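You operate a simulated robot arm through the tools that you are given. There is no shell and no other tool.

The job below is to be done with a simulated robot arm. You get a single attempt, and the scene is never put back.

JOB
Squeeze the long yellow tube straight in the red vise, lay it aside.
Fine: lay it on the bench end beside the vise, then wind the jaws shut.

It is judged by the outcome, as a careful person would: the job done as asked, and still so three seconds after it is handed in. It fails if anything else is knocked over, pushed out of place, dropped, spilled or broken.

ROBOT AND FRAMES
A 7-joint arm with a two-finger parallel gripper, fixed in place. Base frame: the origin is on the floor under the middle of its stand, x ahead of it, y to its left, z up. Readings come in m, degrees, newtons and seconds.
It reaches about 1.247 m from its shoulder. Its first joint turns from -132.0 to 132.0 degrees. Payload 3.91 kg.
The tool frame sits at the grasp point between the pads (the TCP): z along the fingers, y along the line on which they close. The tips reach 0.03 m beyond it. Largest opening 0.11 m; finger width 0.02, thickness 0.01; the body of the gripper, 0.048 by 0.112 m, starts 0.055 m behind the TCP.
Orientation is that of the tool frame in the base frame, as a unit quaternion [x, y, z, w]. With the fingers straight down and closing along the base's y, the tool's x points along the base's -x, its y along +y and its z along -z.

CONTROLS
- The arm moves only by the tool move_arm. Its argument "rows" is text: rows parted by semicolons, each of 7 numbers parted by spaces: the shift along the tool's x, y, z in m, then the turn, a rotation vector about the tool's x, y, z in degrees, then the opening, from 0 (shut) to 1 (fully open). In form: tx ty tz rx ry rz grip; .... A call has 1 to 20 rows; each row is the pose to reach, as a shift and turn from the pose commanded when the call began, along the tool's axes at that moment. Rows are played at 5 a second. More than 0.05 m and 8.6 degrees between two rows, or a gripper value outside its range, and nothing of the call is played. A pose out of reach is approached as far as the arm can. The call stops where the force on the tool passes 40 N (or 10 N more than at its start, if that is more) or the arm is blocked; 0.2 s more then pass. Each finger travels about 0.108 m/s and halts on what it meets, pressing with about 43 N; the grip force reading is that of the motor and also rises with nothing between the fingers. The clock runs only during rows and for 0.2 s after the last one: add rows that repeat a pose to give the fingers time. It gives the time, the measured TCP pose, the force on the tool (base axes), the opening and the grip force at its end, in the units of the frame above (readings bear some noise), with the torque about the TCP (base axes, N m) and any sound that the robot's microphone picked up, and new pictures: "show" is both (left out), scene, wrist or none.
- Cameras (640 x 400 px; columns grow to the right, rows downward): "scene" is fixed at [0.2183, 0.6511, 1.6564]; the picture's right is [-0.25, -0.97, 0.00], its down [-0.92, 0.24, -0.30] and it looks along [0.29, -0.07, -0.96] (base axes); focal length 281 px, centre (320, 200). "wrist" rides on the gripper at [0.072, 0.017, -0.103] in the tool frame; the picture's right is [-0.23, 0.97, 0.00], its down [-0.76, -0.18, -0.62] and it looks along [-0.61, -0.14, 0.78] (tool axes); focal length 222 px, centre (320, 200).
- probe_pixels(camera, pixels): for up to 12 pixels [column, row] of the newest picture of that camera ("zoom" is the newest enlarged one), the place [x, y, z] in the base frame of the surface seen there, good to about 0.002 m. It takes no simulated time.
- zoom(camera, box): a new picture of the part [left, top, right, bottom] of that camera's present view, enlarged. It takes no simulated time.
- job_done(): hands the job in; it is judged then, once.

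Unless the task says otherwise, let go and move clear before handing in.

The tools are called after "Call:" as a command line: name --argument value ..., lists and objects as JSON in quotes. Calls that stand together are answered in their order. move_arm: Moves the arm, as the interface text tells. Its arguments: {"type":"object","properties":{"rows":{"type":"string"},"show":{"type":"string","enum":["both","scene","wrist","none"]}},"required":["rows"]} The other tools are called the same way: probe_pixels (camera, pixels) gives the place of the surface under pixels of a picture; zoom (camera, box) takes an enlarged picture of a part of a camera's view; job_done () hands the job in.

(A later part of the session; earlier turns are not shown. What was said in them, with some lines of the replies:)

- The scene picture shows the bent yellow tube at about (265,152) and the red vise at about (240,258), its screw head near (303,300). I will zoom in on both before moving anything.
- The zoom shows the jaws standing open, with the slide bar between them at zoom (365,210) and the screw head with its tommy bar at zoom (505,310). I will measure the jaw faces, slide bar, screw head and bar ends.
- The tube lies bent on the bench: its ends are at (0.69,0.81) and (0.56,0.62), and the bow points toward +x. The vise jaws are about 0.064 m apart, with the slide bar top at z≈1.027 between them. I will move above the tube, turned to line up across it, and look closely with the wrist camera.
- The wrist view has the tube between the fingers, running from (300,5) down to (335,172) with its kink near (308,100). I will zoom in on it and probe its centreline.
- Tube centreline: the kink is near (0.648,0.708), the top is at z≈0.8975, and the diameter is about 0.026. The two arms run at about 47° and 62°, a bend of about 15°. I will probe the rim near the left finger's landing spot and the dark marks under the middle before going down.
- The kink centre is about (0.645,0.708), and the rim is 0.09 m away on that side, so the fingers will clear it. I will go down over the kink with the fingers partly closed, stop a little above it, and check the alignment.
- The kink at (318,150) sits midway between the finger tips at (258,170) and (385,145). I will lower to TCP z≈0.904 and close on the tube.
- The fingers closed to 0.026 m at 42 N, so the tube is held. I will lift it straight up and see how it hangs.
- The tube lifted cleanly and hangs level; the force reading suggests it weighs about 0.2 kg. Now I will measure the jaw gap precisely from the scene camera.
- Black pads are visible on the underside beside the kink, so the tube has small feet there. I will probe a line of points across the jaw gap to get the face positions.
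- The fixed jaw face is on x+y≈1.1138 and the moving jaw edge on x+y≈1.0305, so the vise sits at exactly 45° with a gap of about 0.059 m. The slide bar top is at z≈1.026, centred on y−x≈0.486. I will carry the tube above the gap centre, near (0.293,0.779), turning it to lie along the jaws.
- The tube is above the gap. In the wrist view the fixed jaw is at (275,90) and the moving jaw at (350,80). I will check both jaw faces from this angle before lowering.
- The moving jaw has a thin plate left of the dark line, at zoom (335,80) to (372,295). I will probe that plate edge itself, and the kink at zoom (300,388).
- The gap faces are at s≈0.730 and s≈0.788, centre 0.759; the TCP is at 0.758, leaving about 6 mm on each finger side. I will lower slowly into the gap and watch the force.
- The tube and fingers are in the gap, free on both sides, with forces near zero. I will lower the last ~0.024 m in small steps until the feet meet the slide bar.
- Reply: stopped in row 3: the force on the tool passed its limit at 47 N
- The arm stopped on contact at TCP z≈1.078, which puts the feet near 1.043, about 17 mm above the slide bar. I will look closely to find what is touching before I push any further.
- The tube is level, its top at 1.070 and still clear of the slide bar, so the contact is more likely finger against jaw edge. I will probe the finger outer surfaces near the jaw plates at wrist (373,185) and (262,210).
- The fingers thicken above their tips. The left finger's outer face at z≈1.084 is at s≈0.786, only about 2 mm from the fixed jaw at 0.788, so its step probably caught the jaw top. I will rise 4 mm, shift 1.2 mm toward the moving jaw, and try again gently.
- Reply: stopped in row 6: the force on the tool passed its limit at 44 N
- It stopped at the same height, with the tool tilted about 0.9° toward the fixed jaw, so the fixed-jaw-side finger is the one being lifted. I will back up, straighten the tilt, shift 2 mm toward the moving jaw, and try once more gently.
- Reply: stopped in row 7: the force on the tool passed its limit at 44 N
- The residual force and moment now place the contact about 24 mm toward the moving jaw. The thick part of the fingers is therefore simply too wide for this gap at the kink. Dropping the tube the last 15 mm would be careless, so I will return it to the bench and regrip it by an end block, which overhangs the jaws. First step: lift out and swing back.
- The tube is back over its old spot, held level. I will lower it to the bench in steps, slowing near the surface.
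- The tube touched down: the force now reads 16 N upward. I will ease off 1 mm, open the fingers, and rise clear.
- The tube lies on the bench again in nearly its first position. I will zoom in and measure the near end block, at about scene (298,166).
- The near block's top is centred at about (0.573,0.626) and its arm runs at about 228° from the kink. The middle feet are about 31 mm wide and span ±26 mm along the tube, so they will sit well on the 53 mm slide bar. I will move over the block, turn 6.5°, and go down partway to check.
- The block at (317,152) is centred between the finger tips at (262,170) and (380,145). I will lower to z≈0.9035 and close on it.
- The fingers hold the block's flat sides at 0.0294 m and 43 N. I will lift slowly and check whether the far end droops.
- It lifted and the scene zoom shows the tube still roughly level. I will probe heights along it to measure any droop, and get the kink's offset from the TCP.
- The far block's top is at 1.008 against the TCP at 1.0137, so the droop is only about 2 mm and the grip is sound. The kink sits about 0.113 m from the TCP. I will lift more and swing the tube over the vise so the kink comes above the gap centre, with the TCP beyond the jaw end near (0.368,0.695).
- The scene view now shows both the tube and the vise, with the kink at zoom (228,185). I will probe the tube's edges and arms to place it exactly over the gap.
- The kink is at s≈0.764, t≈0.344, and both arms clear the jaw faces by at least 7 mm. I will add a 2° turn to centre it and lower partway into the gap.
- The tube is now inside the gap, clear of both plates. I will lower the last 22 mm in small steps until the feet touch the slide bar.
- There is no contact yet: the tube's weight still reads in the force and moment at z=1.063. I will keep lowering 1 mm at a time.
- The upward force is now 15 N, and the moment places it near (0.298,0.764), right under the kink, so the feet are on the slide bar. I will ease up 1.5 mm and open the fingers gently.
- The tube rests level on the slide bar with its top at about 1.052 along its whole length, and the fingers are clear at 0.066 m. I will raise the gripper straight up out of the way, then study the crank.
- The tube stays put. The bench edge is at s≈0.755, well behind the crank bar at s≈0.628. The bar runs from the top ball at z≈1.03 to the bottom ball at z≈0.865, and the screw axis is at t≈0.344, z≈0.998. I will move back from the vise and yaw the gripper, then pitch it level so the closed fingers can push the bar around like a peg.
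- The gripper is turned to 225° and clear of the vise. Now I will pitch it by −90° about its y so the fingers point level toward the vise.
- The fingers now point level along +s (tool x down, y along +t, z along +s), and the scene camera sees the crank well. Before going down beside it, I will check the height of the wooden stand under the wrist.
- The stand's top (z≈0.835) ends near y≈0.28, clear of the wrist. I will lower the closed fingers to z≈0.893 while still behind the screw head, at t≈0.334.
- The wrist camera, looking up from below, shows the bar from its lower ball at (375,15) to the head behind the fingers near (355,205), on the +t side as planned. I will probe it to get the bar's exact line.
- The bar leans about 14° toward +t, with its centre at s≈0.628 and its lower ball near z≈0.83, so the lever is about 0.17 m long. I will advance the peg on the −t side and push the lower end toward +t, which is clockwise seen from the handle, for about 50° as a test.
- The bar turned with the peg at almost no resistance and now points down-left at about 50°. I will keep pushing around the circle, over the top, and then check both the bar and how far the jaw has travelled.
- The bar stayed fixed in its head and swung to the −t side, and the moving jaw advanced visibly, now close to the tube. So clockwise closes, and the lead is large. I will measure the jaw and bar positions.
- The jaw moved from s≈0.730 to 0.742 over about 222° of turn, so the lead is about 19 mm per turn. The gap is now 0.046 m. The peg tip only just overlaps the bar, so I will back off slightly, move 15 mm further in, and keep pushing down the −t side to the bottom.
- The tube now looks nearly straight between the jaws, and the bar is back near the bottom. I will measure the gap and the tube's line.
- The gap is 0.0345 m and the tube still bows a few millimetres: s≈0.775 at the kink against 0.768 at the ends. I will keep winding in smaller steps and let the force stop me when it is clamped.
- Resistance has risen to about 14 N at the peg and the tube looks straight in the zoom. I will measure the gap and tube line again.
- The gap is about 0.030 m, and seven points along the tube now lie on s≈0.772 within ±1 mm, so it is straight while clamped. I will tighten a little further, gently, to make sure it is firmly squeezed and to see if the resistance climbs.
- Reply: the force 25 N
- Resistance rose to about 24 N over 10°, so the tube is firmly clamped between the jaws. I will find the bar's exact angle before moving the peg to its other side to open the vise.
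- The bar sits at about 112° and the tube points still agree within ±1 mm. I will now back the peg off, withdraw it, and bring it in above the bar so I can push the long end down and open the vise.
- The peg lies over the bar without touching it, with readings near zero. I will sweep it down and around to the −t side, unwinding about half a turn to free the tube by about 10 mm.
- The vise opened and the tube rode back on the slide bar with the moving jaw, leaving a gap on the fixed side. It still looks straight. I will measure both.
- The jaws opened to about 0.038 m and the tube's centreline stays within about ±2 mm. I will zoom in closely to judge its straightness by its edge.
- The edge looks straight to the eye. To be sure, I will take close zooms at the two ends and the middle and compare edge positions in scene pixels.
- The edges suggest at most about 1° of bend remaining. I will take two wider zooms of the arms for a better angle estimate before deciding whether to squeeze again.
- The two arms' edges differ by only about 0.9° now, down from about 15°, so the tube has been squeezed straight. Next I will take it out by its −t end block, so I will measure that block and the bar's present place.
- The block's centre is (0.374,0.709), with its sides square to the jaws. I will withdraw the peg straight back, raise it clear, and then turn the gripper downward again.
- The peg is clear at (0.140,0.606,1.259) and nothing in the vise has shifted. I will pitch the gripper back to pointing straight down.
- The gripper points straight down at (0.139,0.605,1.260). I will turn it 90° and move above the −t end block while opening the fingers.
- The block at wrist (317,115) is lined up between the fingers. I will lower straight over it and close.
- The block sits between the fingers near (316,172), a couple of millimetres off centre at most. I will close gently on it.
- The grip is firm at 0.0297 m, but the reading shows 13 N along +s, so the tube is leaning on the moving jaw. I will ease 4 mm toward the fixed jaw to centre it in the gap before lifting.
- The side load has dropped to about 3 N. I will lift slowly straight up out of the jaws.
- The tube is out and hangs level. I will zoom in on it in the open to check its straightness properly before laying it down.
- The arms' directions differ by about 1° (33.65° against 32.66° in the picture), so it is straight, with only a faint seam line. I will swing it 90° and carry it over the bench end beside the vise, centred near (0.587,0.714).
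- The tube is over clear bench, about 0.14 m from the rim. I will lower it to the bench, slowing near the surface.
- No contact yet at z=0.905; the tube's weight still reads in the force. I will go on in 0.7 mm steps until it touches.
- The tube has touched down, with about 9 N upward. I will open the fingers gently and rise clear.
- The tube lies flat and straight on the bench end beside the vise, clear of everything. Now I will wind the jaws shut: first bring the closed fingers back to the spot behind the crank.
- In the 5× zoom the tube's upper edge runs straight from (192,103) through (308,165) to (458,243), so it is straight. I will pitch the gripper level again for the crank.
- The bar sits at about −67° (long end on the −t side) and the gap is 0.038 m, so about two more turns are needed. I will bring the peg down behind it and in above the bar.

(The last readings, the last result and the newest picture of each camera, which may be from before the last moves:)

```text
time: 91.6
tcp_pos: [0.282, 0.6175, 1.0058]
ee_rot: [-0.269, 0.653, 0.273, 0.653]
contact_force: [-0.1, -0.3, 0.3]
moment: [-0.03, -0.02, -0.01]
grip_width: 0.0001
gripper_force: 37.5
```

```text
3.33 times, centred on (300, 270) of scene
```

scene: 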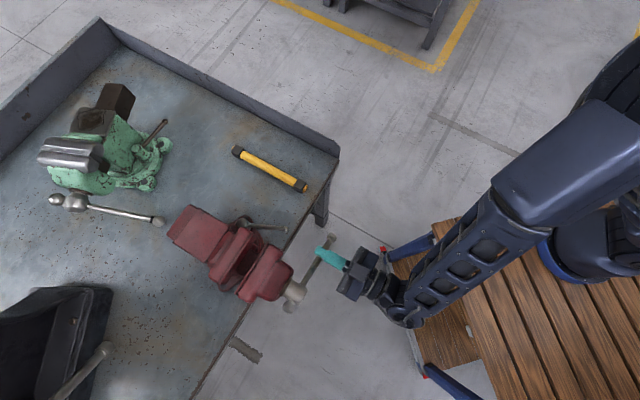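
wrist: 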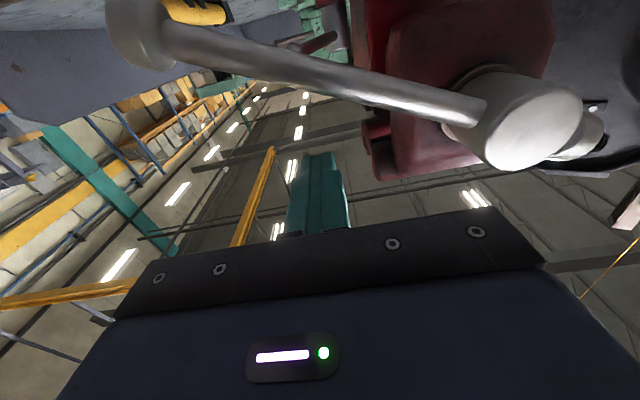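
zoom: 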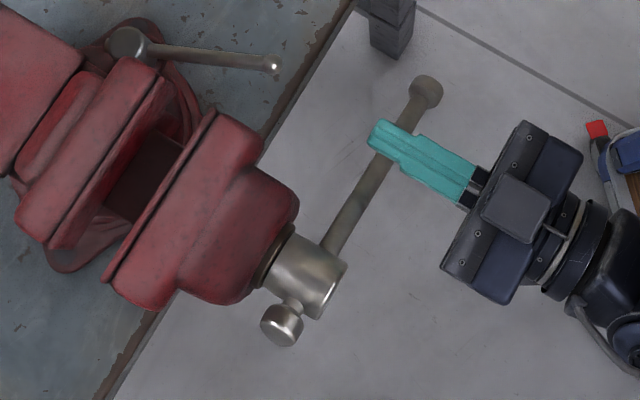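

The peg lies above the bar with its tip reaching past it. I will sweep clockwise for 300° in one go, following the screw inward.

Call:
move_arm --rows "0.0287 0.0013 0 0 0 0 0; 0.0561 0.0099 0.0006 0 0 0 0; 0.0803 0.0253 0.0014 0 0 0 0; 0.0997 0.0465 0.0022 0 0 0 0; 0.113 0.072 0.003 0 0 0 0; 0.1192 0.1 0.0038 0 0 0 0; 0.1179 0.1287 0.0046 0 0 0 0; 0.1093 0.1561 0.0054 0 0 0 0; 0.0939 0.1803 0.0062 0 0 0 0; 0.0727 0.1997 0.007 0 0 0 0; 0.0472 0.213 0.0078 0 0 0 0; 0.0192 0.2192 0.0086 0 0 0 0; -0.0095 0.2179 0.0094 0 0 0 0; -0.0369 0.2093 0.0102 0 0 0 0; -0.0611 0.1939 0.011 0 0 0 0; -0.0805 0.1727 0.0118 0 0 0 0; -0.0938 0.1472 0.0126 0 0 0 0; -0.1 0.1192 0.0134 0 0 0 0; -0.0987 0.0905 0.0142 0 0 0 0; -0.0901 0.0631 0.015 0 0 0 0"

Call:
zoom --camera "scene" --box '[210, 205, 350, 325]'

```text
time: 95.8
tcp_pos: [0.2495, 0.6705, 1.0978]
ee_rot: [-0.269, 0.653, 0.271, 0.654]
contact_force: [-1.1, 0.3, 0.2]
moment: [-0.01, -0.02, -0.03]
grip_width: 0.0001
gripper_force: 37.2
```

scene: 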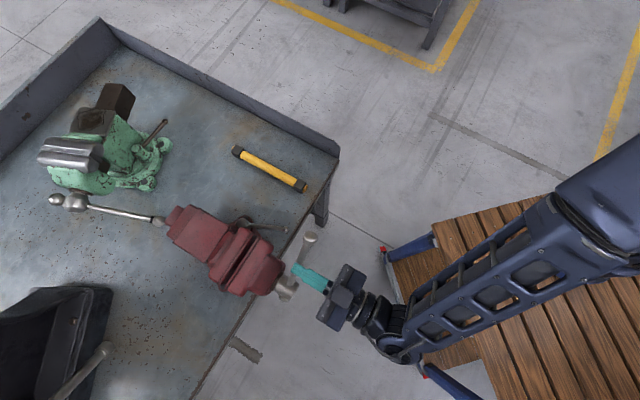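
wrist: 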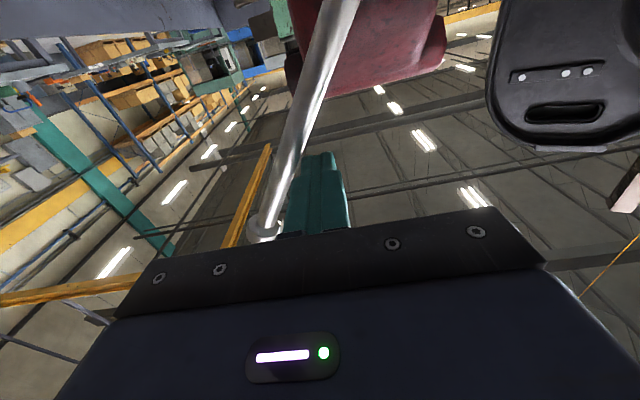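

```text
3.33 times, centred on (280, 265) of scene
```

zoom: 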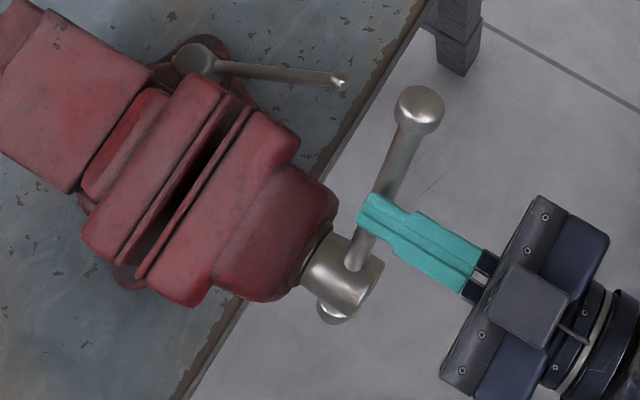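

The jaws are closing well, but I notice the vise's rear slide has come out at about scene (172,213), close to the grip end of the steel hammer-like tool at (158,221). I must check that clearance before winding further.

Call:
zoom --camera "scene" --box '[130, 180, 230, 260]'

Call:
zoom --camera "scene" --box '[145, 200, 185, 235]'

```text
5.00 times, centred on (180, 220) of scene
```

zoom: 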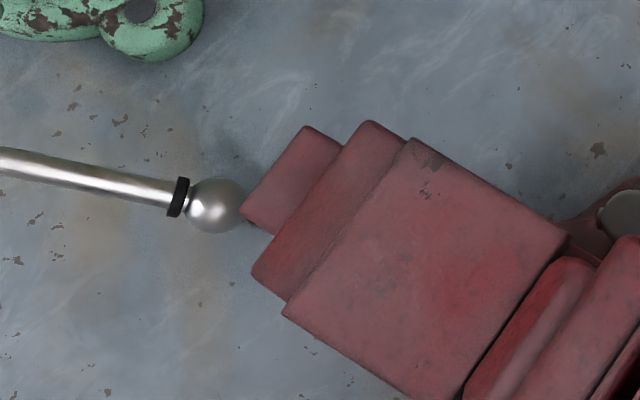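

```text
11.43 times, centred on (165, 218) of scene
```

zoom: 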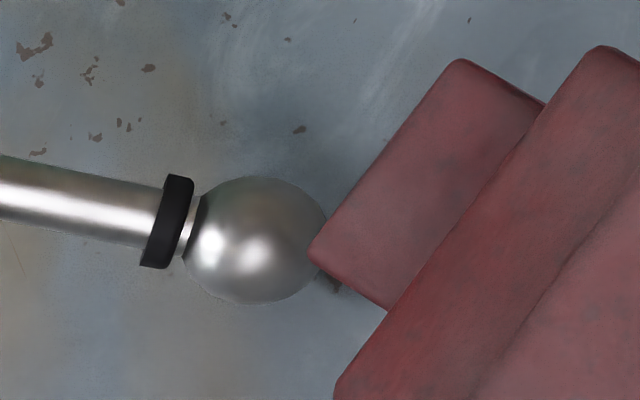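

The red vise's slide tail now looks to be near the ball end of the green vise's bar at zoom (255,240). I will probe both in 3D to see the real clearance.

Call:
probe_pixels --camera "zoom" --pixels '[[255, 240], [310, 215], [315, 250], [260, 185], [230, 280], [320, 245], [350, 215], [460, 65], [400, 180], [380, 300], [330, 265], [100, 210]]'

Call:
probe_pixels --camera "scene" --pixels '[[57, 200], [75, 202], [90, 206], [120, 212], [150, 219], [190, 235], [205, 220], [172, 222], [180, 210], [166, 225], [200, 212], [183, 240]]'

```text
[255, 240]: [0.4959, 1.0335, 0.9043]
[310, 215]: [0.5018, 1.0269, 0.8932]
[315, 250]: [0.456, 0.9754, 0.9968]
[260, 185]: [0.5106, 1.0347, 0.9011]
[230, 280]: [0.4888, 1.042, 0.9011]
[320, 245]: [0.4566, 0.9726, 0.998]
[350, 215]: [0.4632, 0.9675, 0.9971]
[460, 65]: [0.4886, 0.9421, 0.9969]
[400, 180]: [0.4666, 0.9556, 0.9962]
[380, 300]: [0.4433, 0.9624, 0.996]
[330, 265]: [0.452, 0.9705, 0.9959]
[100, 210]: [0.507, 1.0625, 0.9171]
```

```text
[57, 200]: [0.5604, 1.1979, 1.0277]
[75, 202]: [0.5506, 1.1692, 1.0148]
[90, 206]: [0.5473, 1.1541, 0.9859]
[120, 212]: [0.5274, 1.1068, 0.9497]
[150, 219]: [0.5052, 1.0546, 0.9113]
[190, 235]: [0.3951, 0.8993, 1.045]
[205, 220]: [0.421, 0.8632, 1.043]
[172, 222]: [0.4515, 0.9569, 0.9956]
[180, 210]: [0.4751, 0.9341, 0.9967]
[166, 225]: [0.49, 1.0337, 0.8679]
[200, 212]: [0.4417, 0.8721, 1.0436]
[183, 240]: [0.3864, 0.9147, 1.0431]
```

The bar's ball is at (0.497,1.033) with its top at z≈0.904, while the slide tail ends at s≈1.012 with its top at 0.997. Even fully shut, the tail stays about 3 cm short of the ball, so it is safe. I will sweep another 300°.

Call:
move_arm --rows "0.0154 -0.0242 0.0008 0 0 0 0; 0.0366 -0.0436 0.0016 0 0 0 0; 0.0621 -0.0569 0.0024 0 0 0 0; 0.0901 -0.0631 0.0032 0 0 0 0; 0.1188 -0.0618 0.004 0 0 0 0; 0.1462 -0.0532 0.0048 0 0 0 0; 0.1704 -0.0378 0.0056 0 0 0 0; 0.1898 -0.0166 0.0064 0 0 0 0; 0.2031 0.0089 0.0072 0 0 0 0; 0.2093 0.0369 0.008 0 0 0 0; 0.208 0.0656 0.0088 0 0 0 0; 0.1994 0.093 0.0096 0 0 0 0; 0.184 0.1172 0.0104 0 0 0 0; 0.1628 0.1366 0.0112 0 0 0 0; 0.1373 0.1499 0.012 0 0 0 0; 0.1093 0.1561 0.0128 0 0 0 0; 0.0806 0.1548 0.0136 0 0 0 0; 0.0532 0.1462 0.0144 0 0 0 0; 0.029 0.1308 0.0152 0 0 0 0; 0.0096 0.1096 0.016 0 0 0 0"

Call:
zoom --camera "scene" --box '[210, 205, 350, 325]'

```text
time: 98.5
tcp_pos: [0.1929, 0.7437, 0.8955]
ee_rot: [-0.269, 0.655, 0.267, 0.654]
contact_force: [1.5, -1.1, -2.4]
moment: [-0.1, 0.06, -0.1]
grip_width: 0.0002
gripper_force: 37.6
stopped in row 13: the force on the tool passed its limit at 73 N (the readings are from after the stop); the commanded pose is now the measured one
```

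scene: 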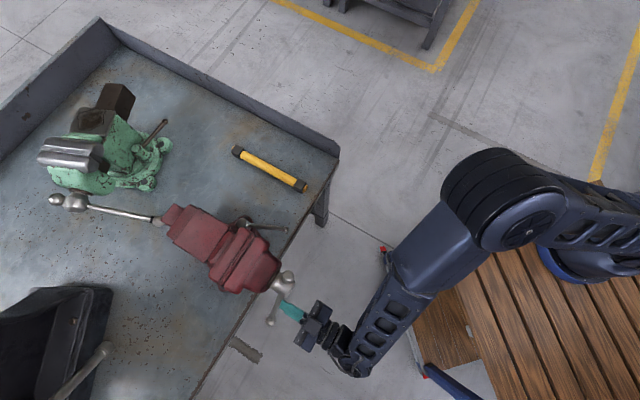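
wrist: 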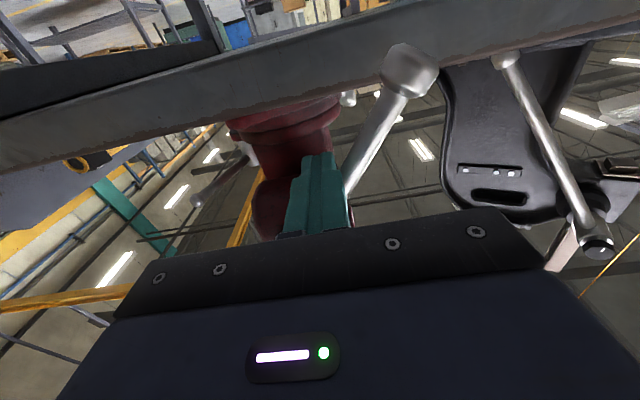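

```text
3.33 times, centred on (280, 265) of scene
```

zoom: 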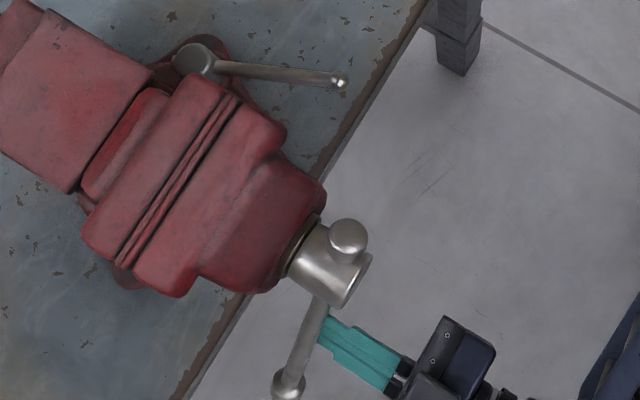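

The arm stopped at 73 N in row 13 and the jaw plates now look to be touching. I will zoom in on the jaws to check whether they are fully shut.

Call:
zoom --camera "scene" --box '[225, 222, 275, 292]'

Call:
zoom --camera "scene" --box '[230, 235, 260, 265]'

```text
5.71 times, centred on (250, 257) of scene
```

zoom: 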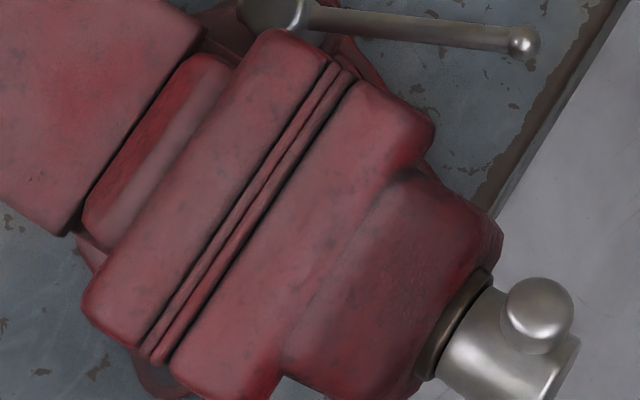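

```text
13.33 times, centred on (245, 250) of scene
```

zoom: 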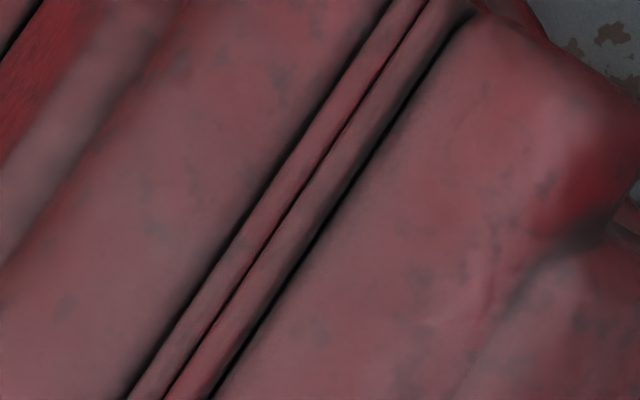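

The two jaw plates are meeting with no visible gap between them. I will give the bar one more gentle push in small steps to confirm it is wound tight and not just stopped by the quick impact.

Call:
move_arm --rows "-0.0016 0.0035 0 0 0 0 0; -0.0033 0.007 0 0 0 0 0; -0.0051 0.0104 0 0 0 0 0; -0.0071 0.0138 0 0 0 0 0; -0.0091 0.0171 0 0 0 0 0; -0.0113 0.0203 0 0 0 0 0; -0.0113 0.0203 0 0 0 0 0" --show "scene"

Call:
zoom --camera "scene" --box '[225, 222, 325, 342]'

```text
time: 99.0
tcp_pos: [0.1908, 0.7448, 0.8949]
ee_rot: [-0.268, 0.656, 0.262, 0.655]
contact_force: [3.0, -4.7, -2.1]
moment: [0.03, 0.03, -0.11]
grip_width: 0.0
gripper_force: 38.0
stopped in row 2: the force on the tool passed its limit at 47 N (the readings are from after the stop); the commanded pose is now the measured one
```

scene: 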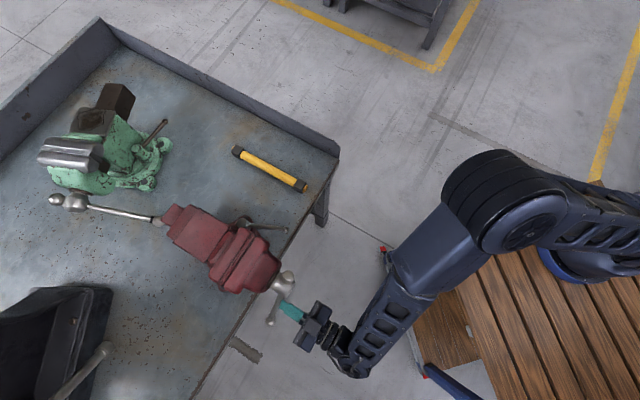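

```text
3.33 times, centred on (275, 282) of scene
```

zoom: 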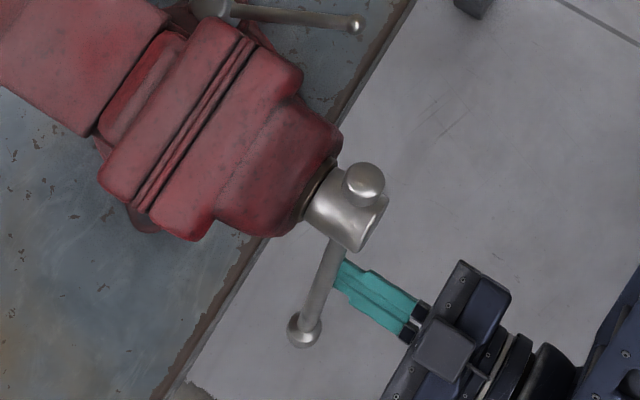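

The bar resists at 47 N with no further turn, so the jaws are wound tight. I will now back the peg away from the bar, withdraw, and rise clear.

Call:
move_arm --rows "0.002 -0.012 0 0 0 0 0; 0.002 -0.02 -0.03 0 0 0 0; 0.002 -0.02 -0.07 0 0 0 0; 0.002 -0.02 -0.115 0 0 0 0; 0.002 -0.02 -0.15 0 0 0 0; -0.045 -0.03 -0.15 0 0 0 0; -0.09 -0.04 -0.15 0 0 0 0; -0.135 -0.04 -0.15 0 0 0 0; -0.18 -0.04 -0.15 0 0 0 0; -0.225 -0.04 -0.15 0 0 0 0; -0.27 -0.04 -0.15 0 0 0 0; -0.315 -0.04 -0.15 0 0 0 0; -0.36 -0.04 -0.15 0 0 0 0; -0.36 -0.04 -0.15 0 0 0 0"

Call:
zoom --camera "scene" --box '[140, 120, 340, 340]'

Call:
zoom --camera "scene" --box '[225, 222, 275, 292]'

```text
time: 102.0
tcp_pos: [0.1124, 0.6158, 1.2574]
ee_rot: [-0.269, 0.656, 0.264, 0.654]
contact_force: [0.0, 0.0, 0.3]
moment: [-0.02, -0.01, 0.02]
grip_width: 0.0
gripper_force: 38.1
```

scene: 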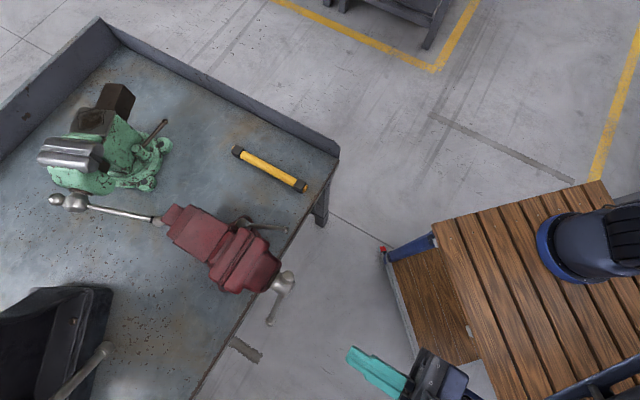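
wrist: 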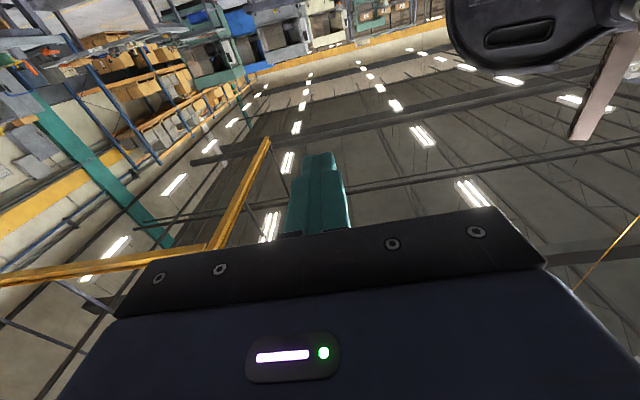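

```text
1.82 times, centred on (240, 230) of scene
```

zoom: 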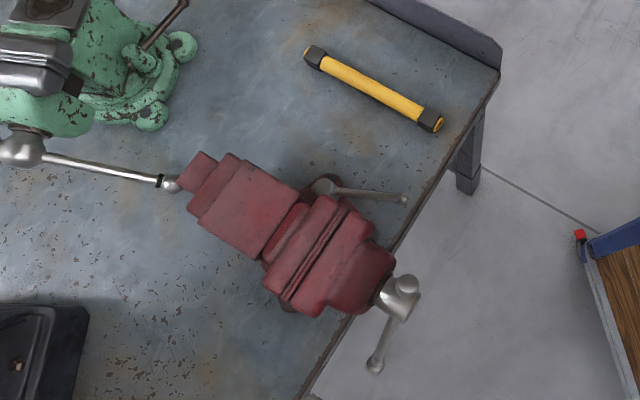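

```text
5.71 times, centred on (250, 257) of scene
```

zoom: 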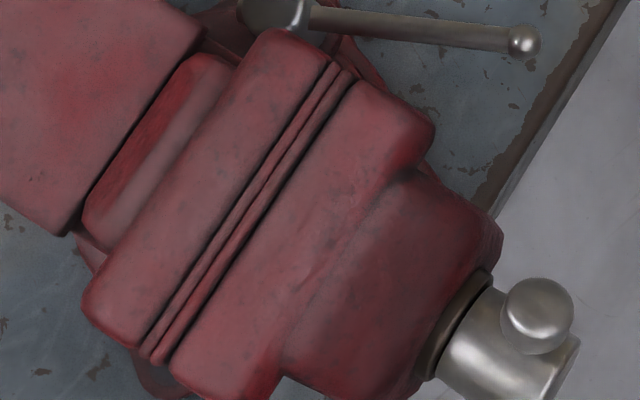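

The jaws stay shut with the peg clear, the tube lies straight on the bench end, and the green vise's bar looks unmoved. I will do a last probe of the tail-to-ball clearance and the tube's line before handing in.

Call:
zoom --camera "scene" --box '[140, 195, 190, 235]'

Call:
probe_pixels --camera "scene" --pixels '[[57, 200], [120, 212], [150, 219], [156, 221], [165, 219], [172, 208], [245, 156], [258, 163], [270, 170], [282, 177], [293, 182], [303, 188]]'

Call:
zoom --camera "scene" --box '[225, 140, 315, 200]'

```text
10.00 times, centred on (165, 215) of scene
```

zoom: 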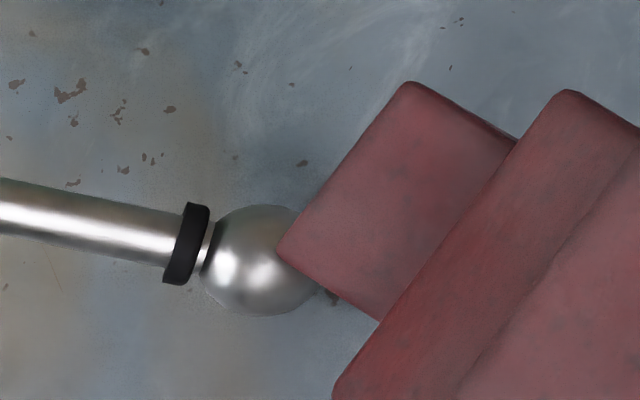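

```text
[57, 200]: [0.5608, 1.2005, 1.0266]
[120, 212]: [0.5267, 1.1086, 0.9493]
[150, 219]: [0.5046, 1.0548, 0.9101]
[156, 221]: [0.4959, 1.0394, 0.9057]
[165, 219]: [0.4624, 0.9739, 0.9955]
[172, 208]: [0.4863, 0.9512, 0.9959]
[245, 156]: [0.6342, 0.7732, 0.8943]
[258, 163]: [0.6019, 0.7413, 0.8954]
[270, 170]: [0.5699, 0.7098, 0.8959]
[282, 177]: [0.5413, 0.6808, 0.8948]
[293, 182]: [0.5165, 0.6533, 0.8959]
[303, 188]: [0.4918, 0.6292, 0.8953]
```

```text
6.67 times, centred on (270, 170) of scene
```

zoom: 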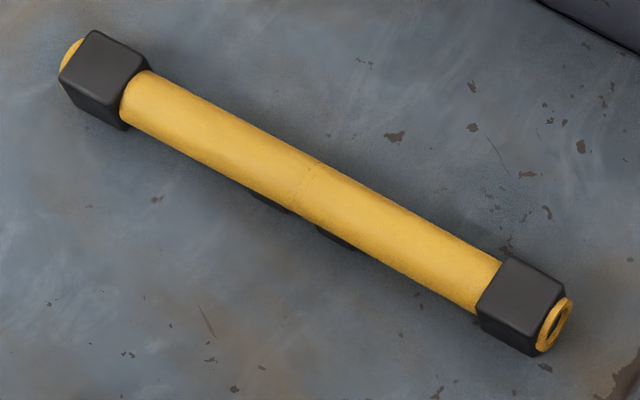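

The last readings agree: the tube's points lie on t≈0.098 within about ±1 mm, flat on the bench end. The jaws are shut, the green vise's bar is where it was within probe accuracy, and the gripper is empty and clear. I am handing the job in.

Call:
job_done

```text
The job is handed in.
```

The long yellow tube is squeezed straight and lying flat on the bench end beside the red vise. The vise jaws are wound shut.

- **Tube:** the bend went from about 15° to at most about 1°, and points along it now line up within about 1 mm. A faint seam still shows where it was kinked.
- **Jaws:** the plates meet with no visible gap, and the bar would not turn any further under a 47 N push.
- **Lowering the tube:** my first try to lower it into the vise, gripping it in the middle, failed because the fingers were too wide for the gap and touched the jaw tops (up to 47 N). I put the tube back on the bench, regripped it by an end block, and it went in cleanly. I saw no damage to either.
- **Surroundings:** closing the jaws pushes the vise's slide out at the back, toward the bar on the green vise. It stopped short, and the bar is where it was. I saw nothing else moved or knocked over.

The gripper is empty and clear of the bench.
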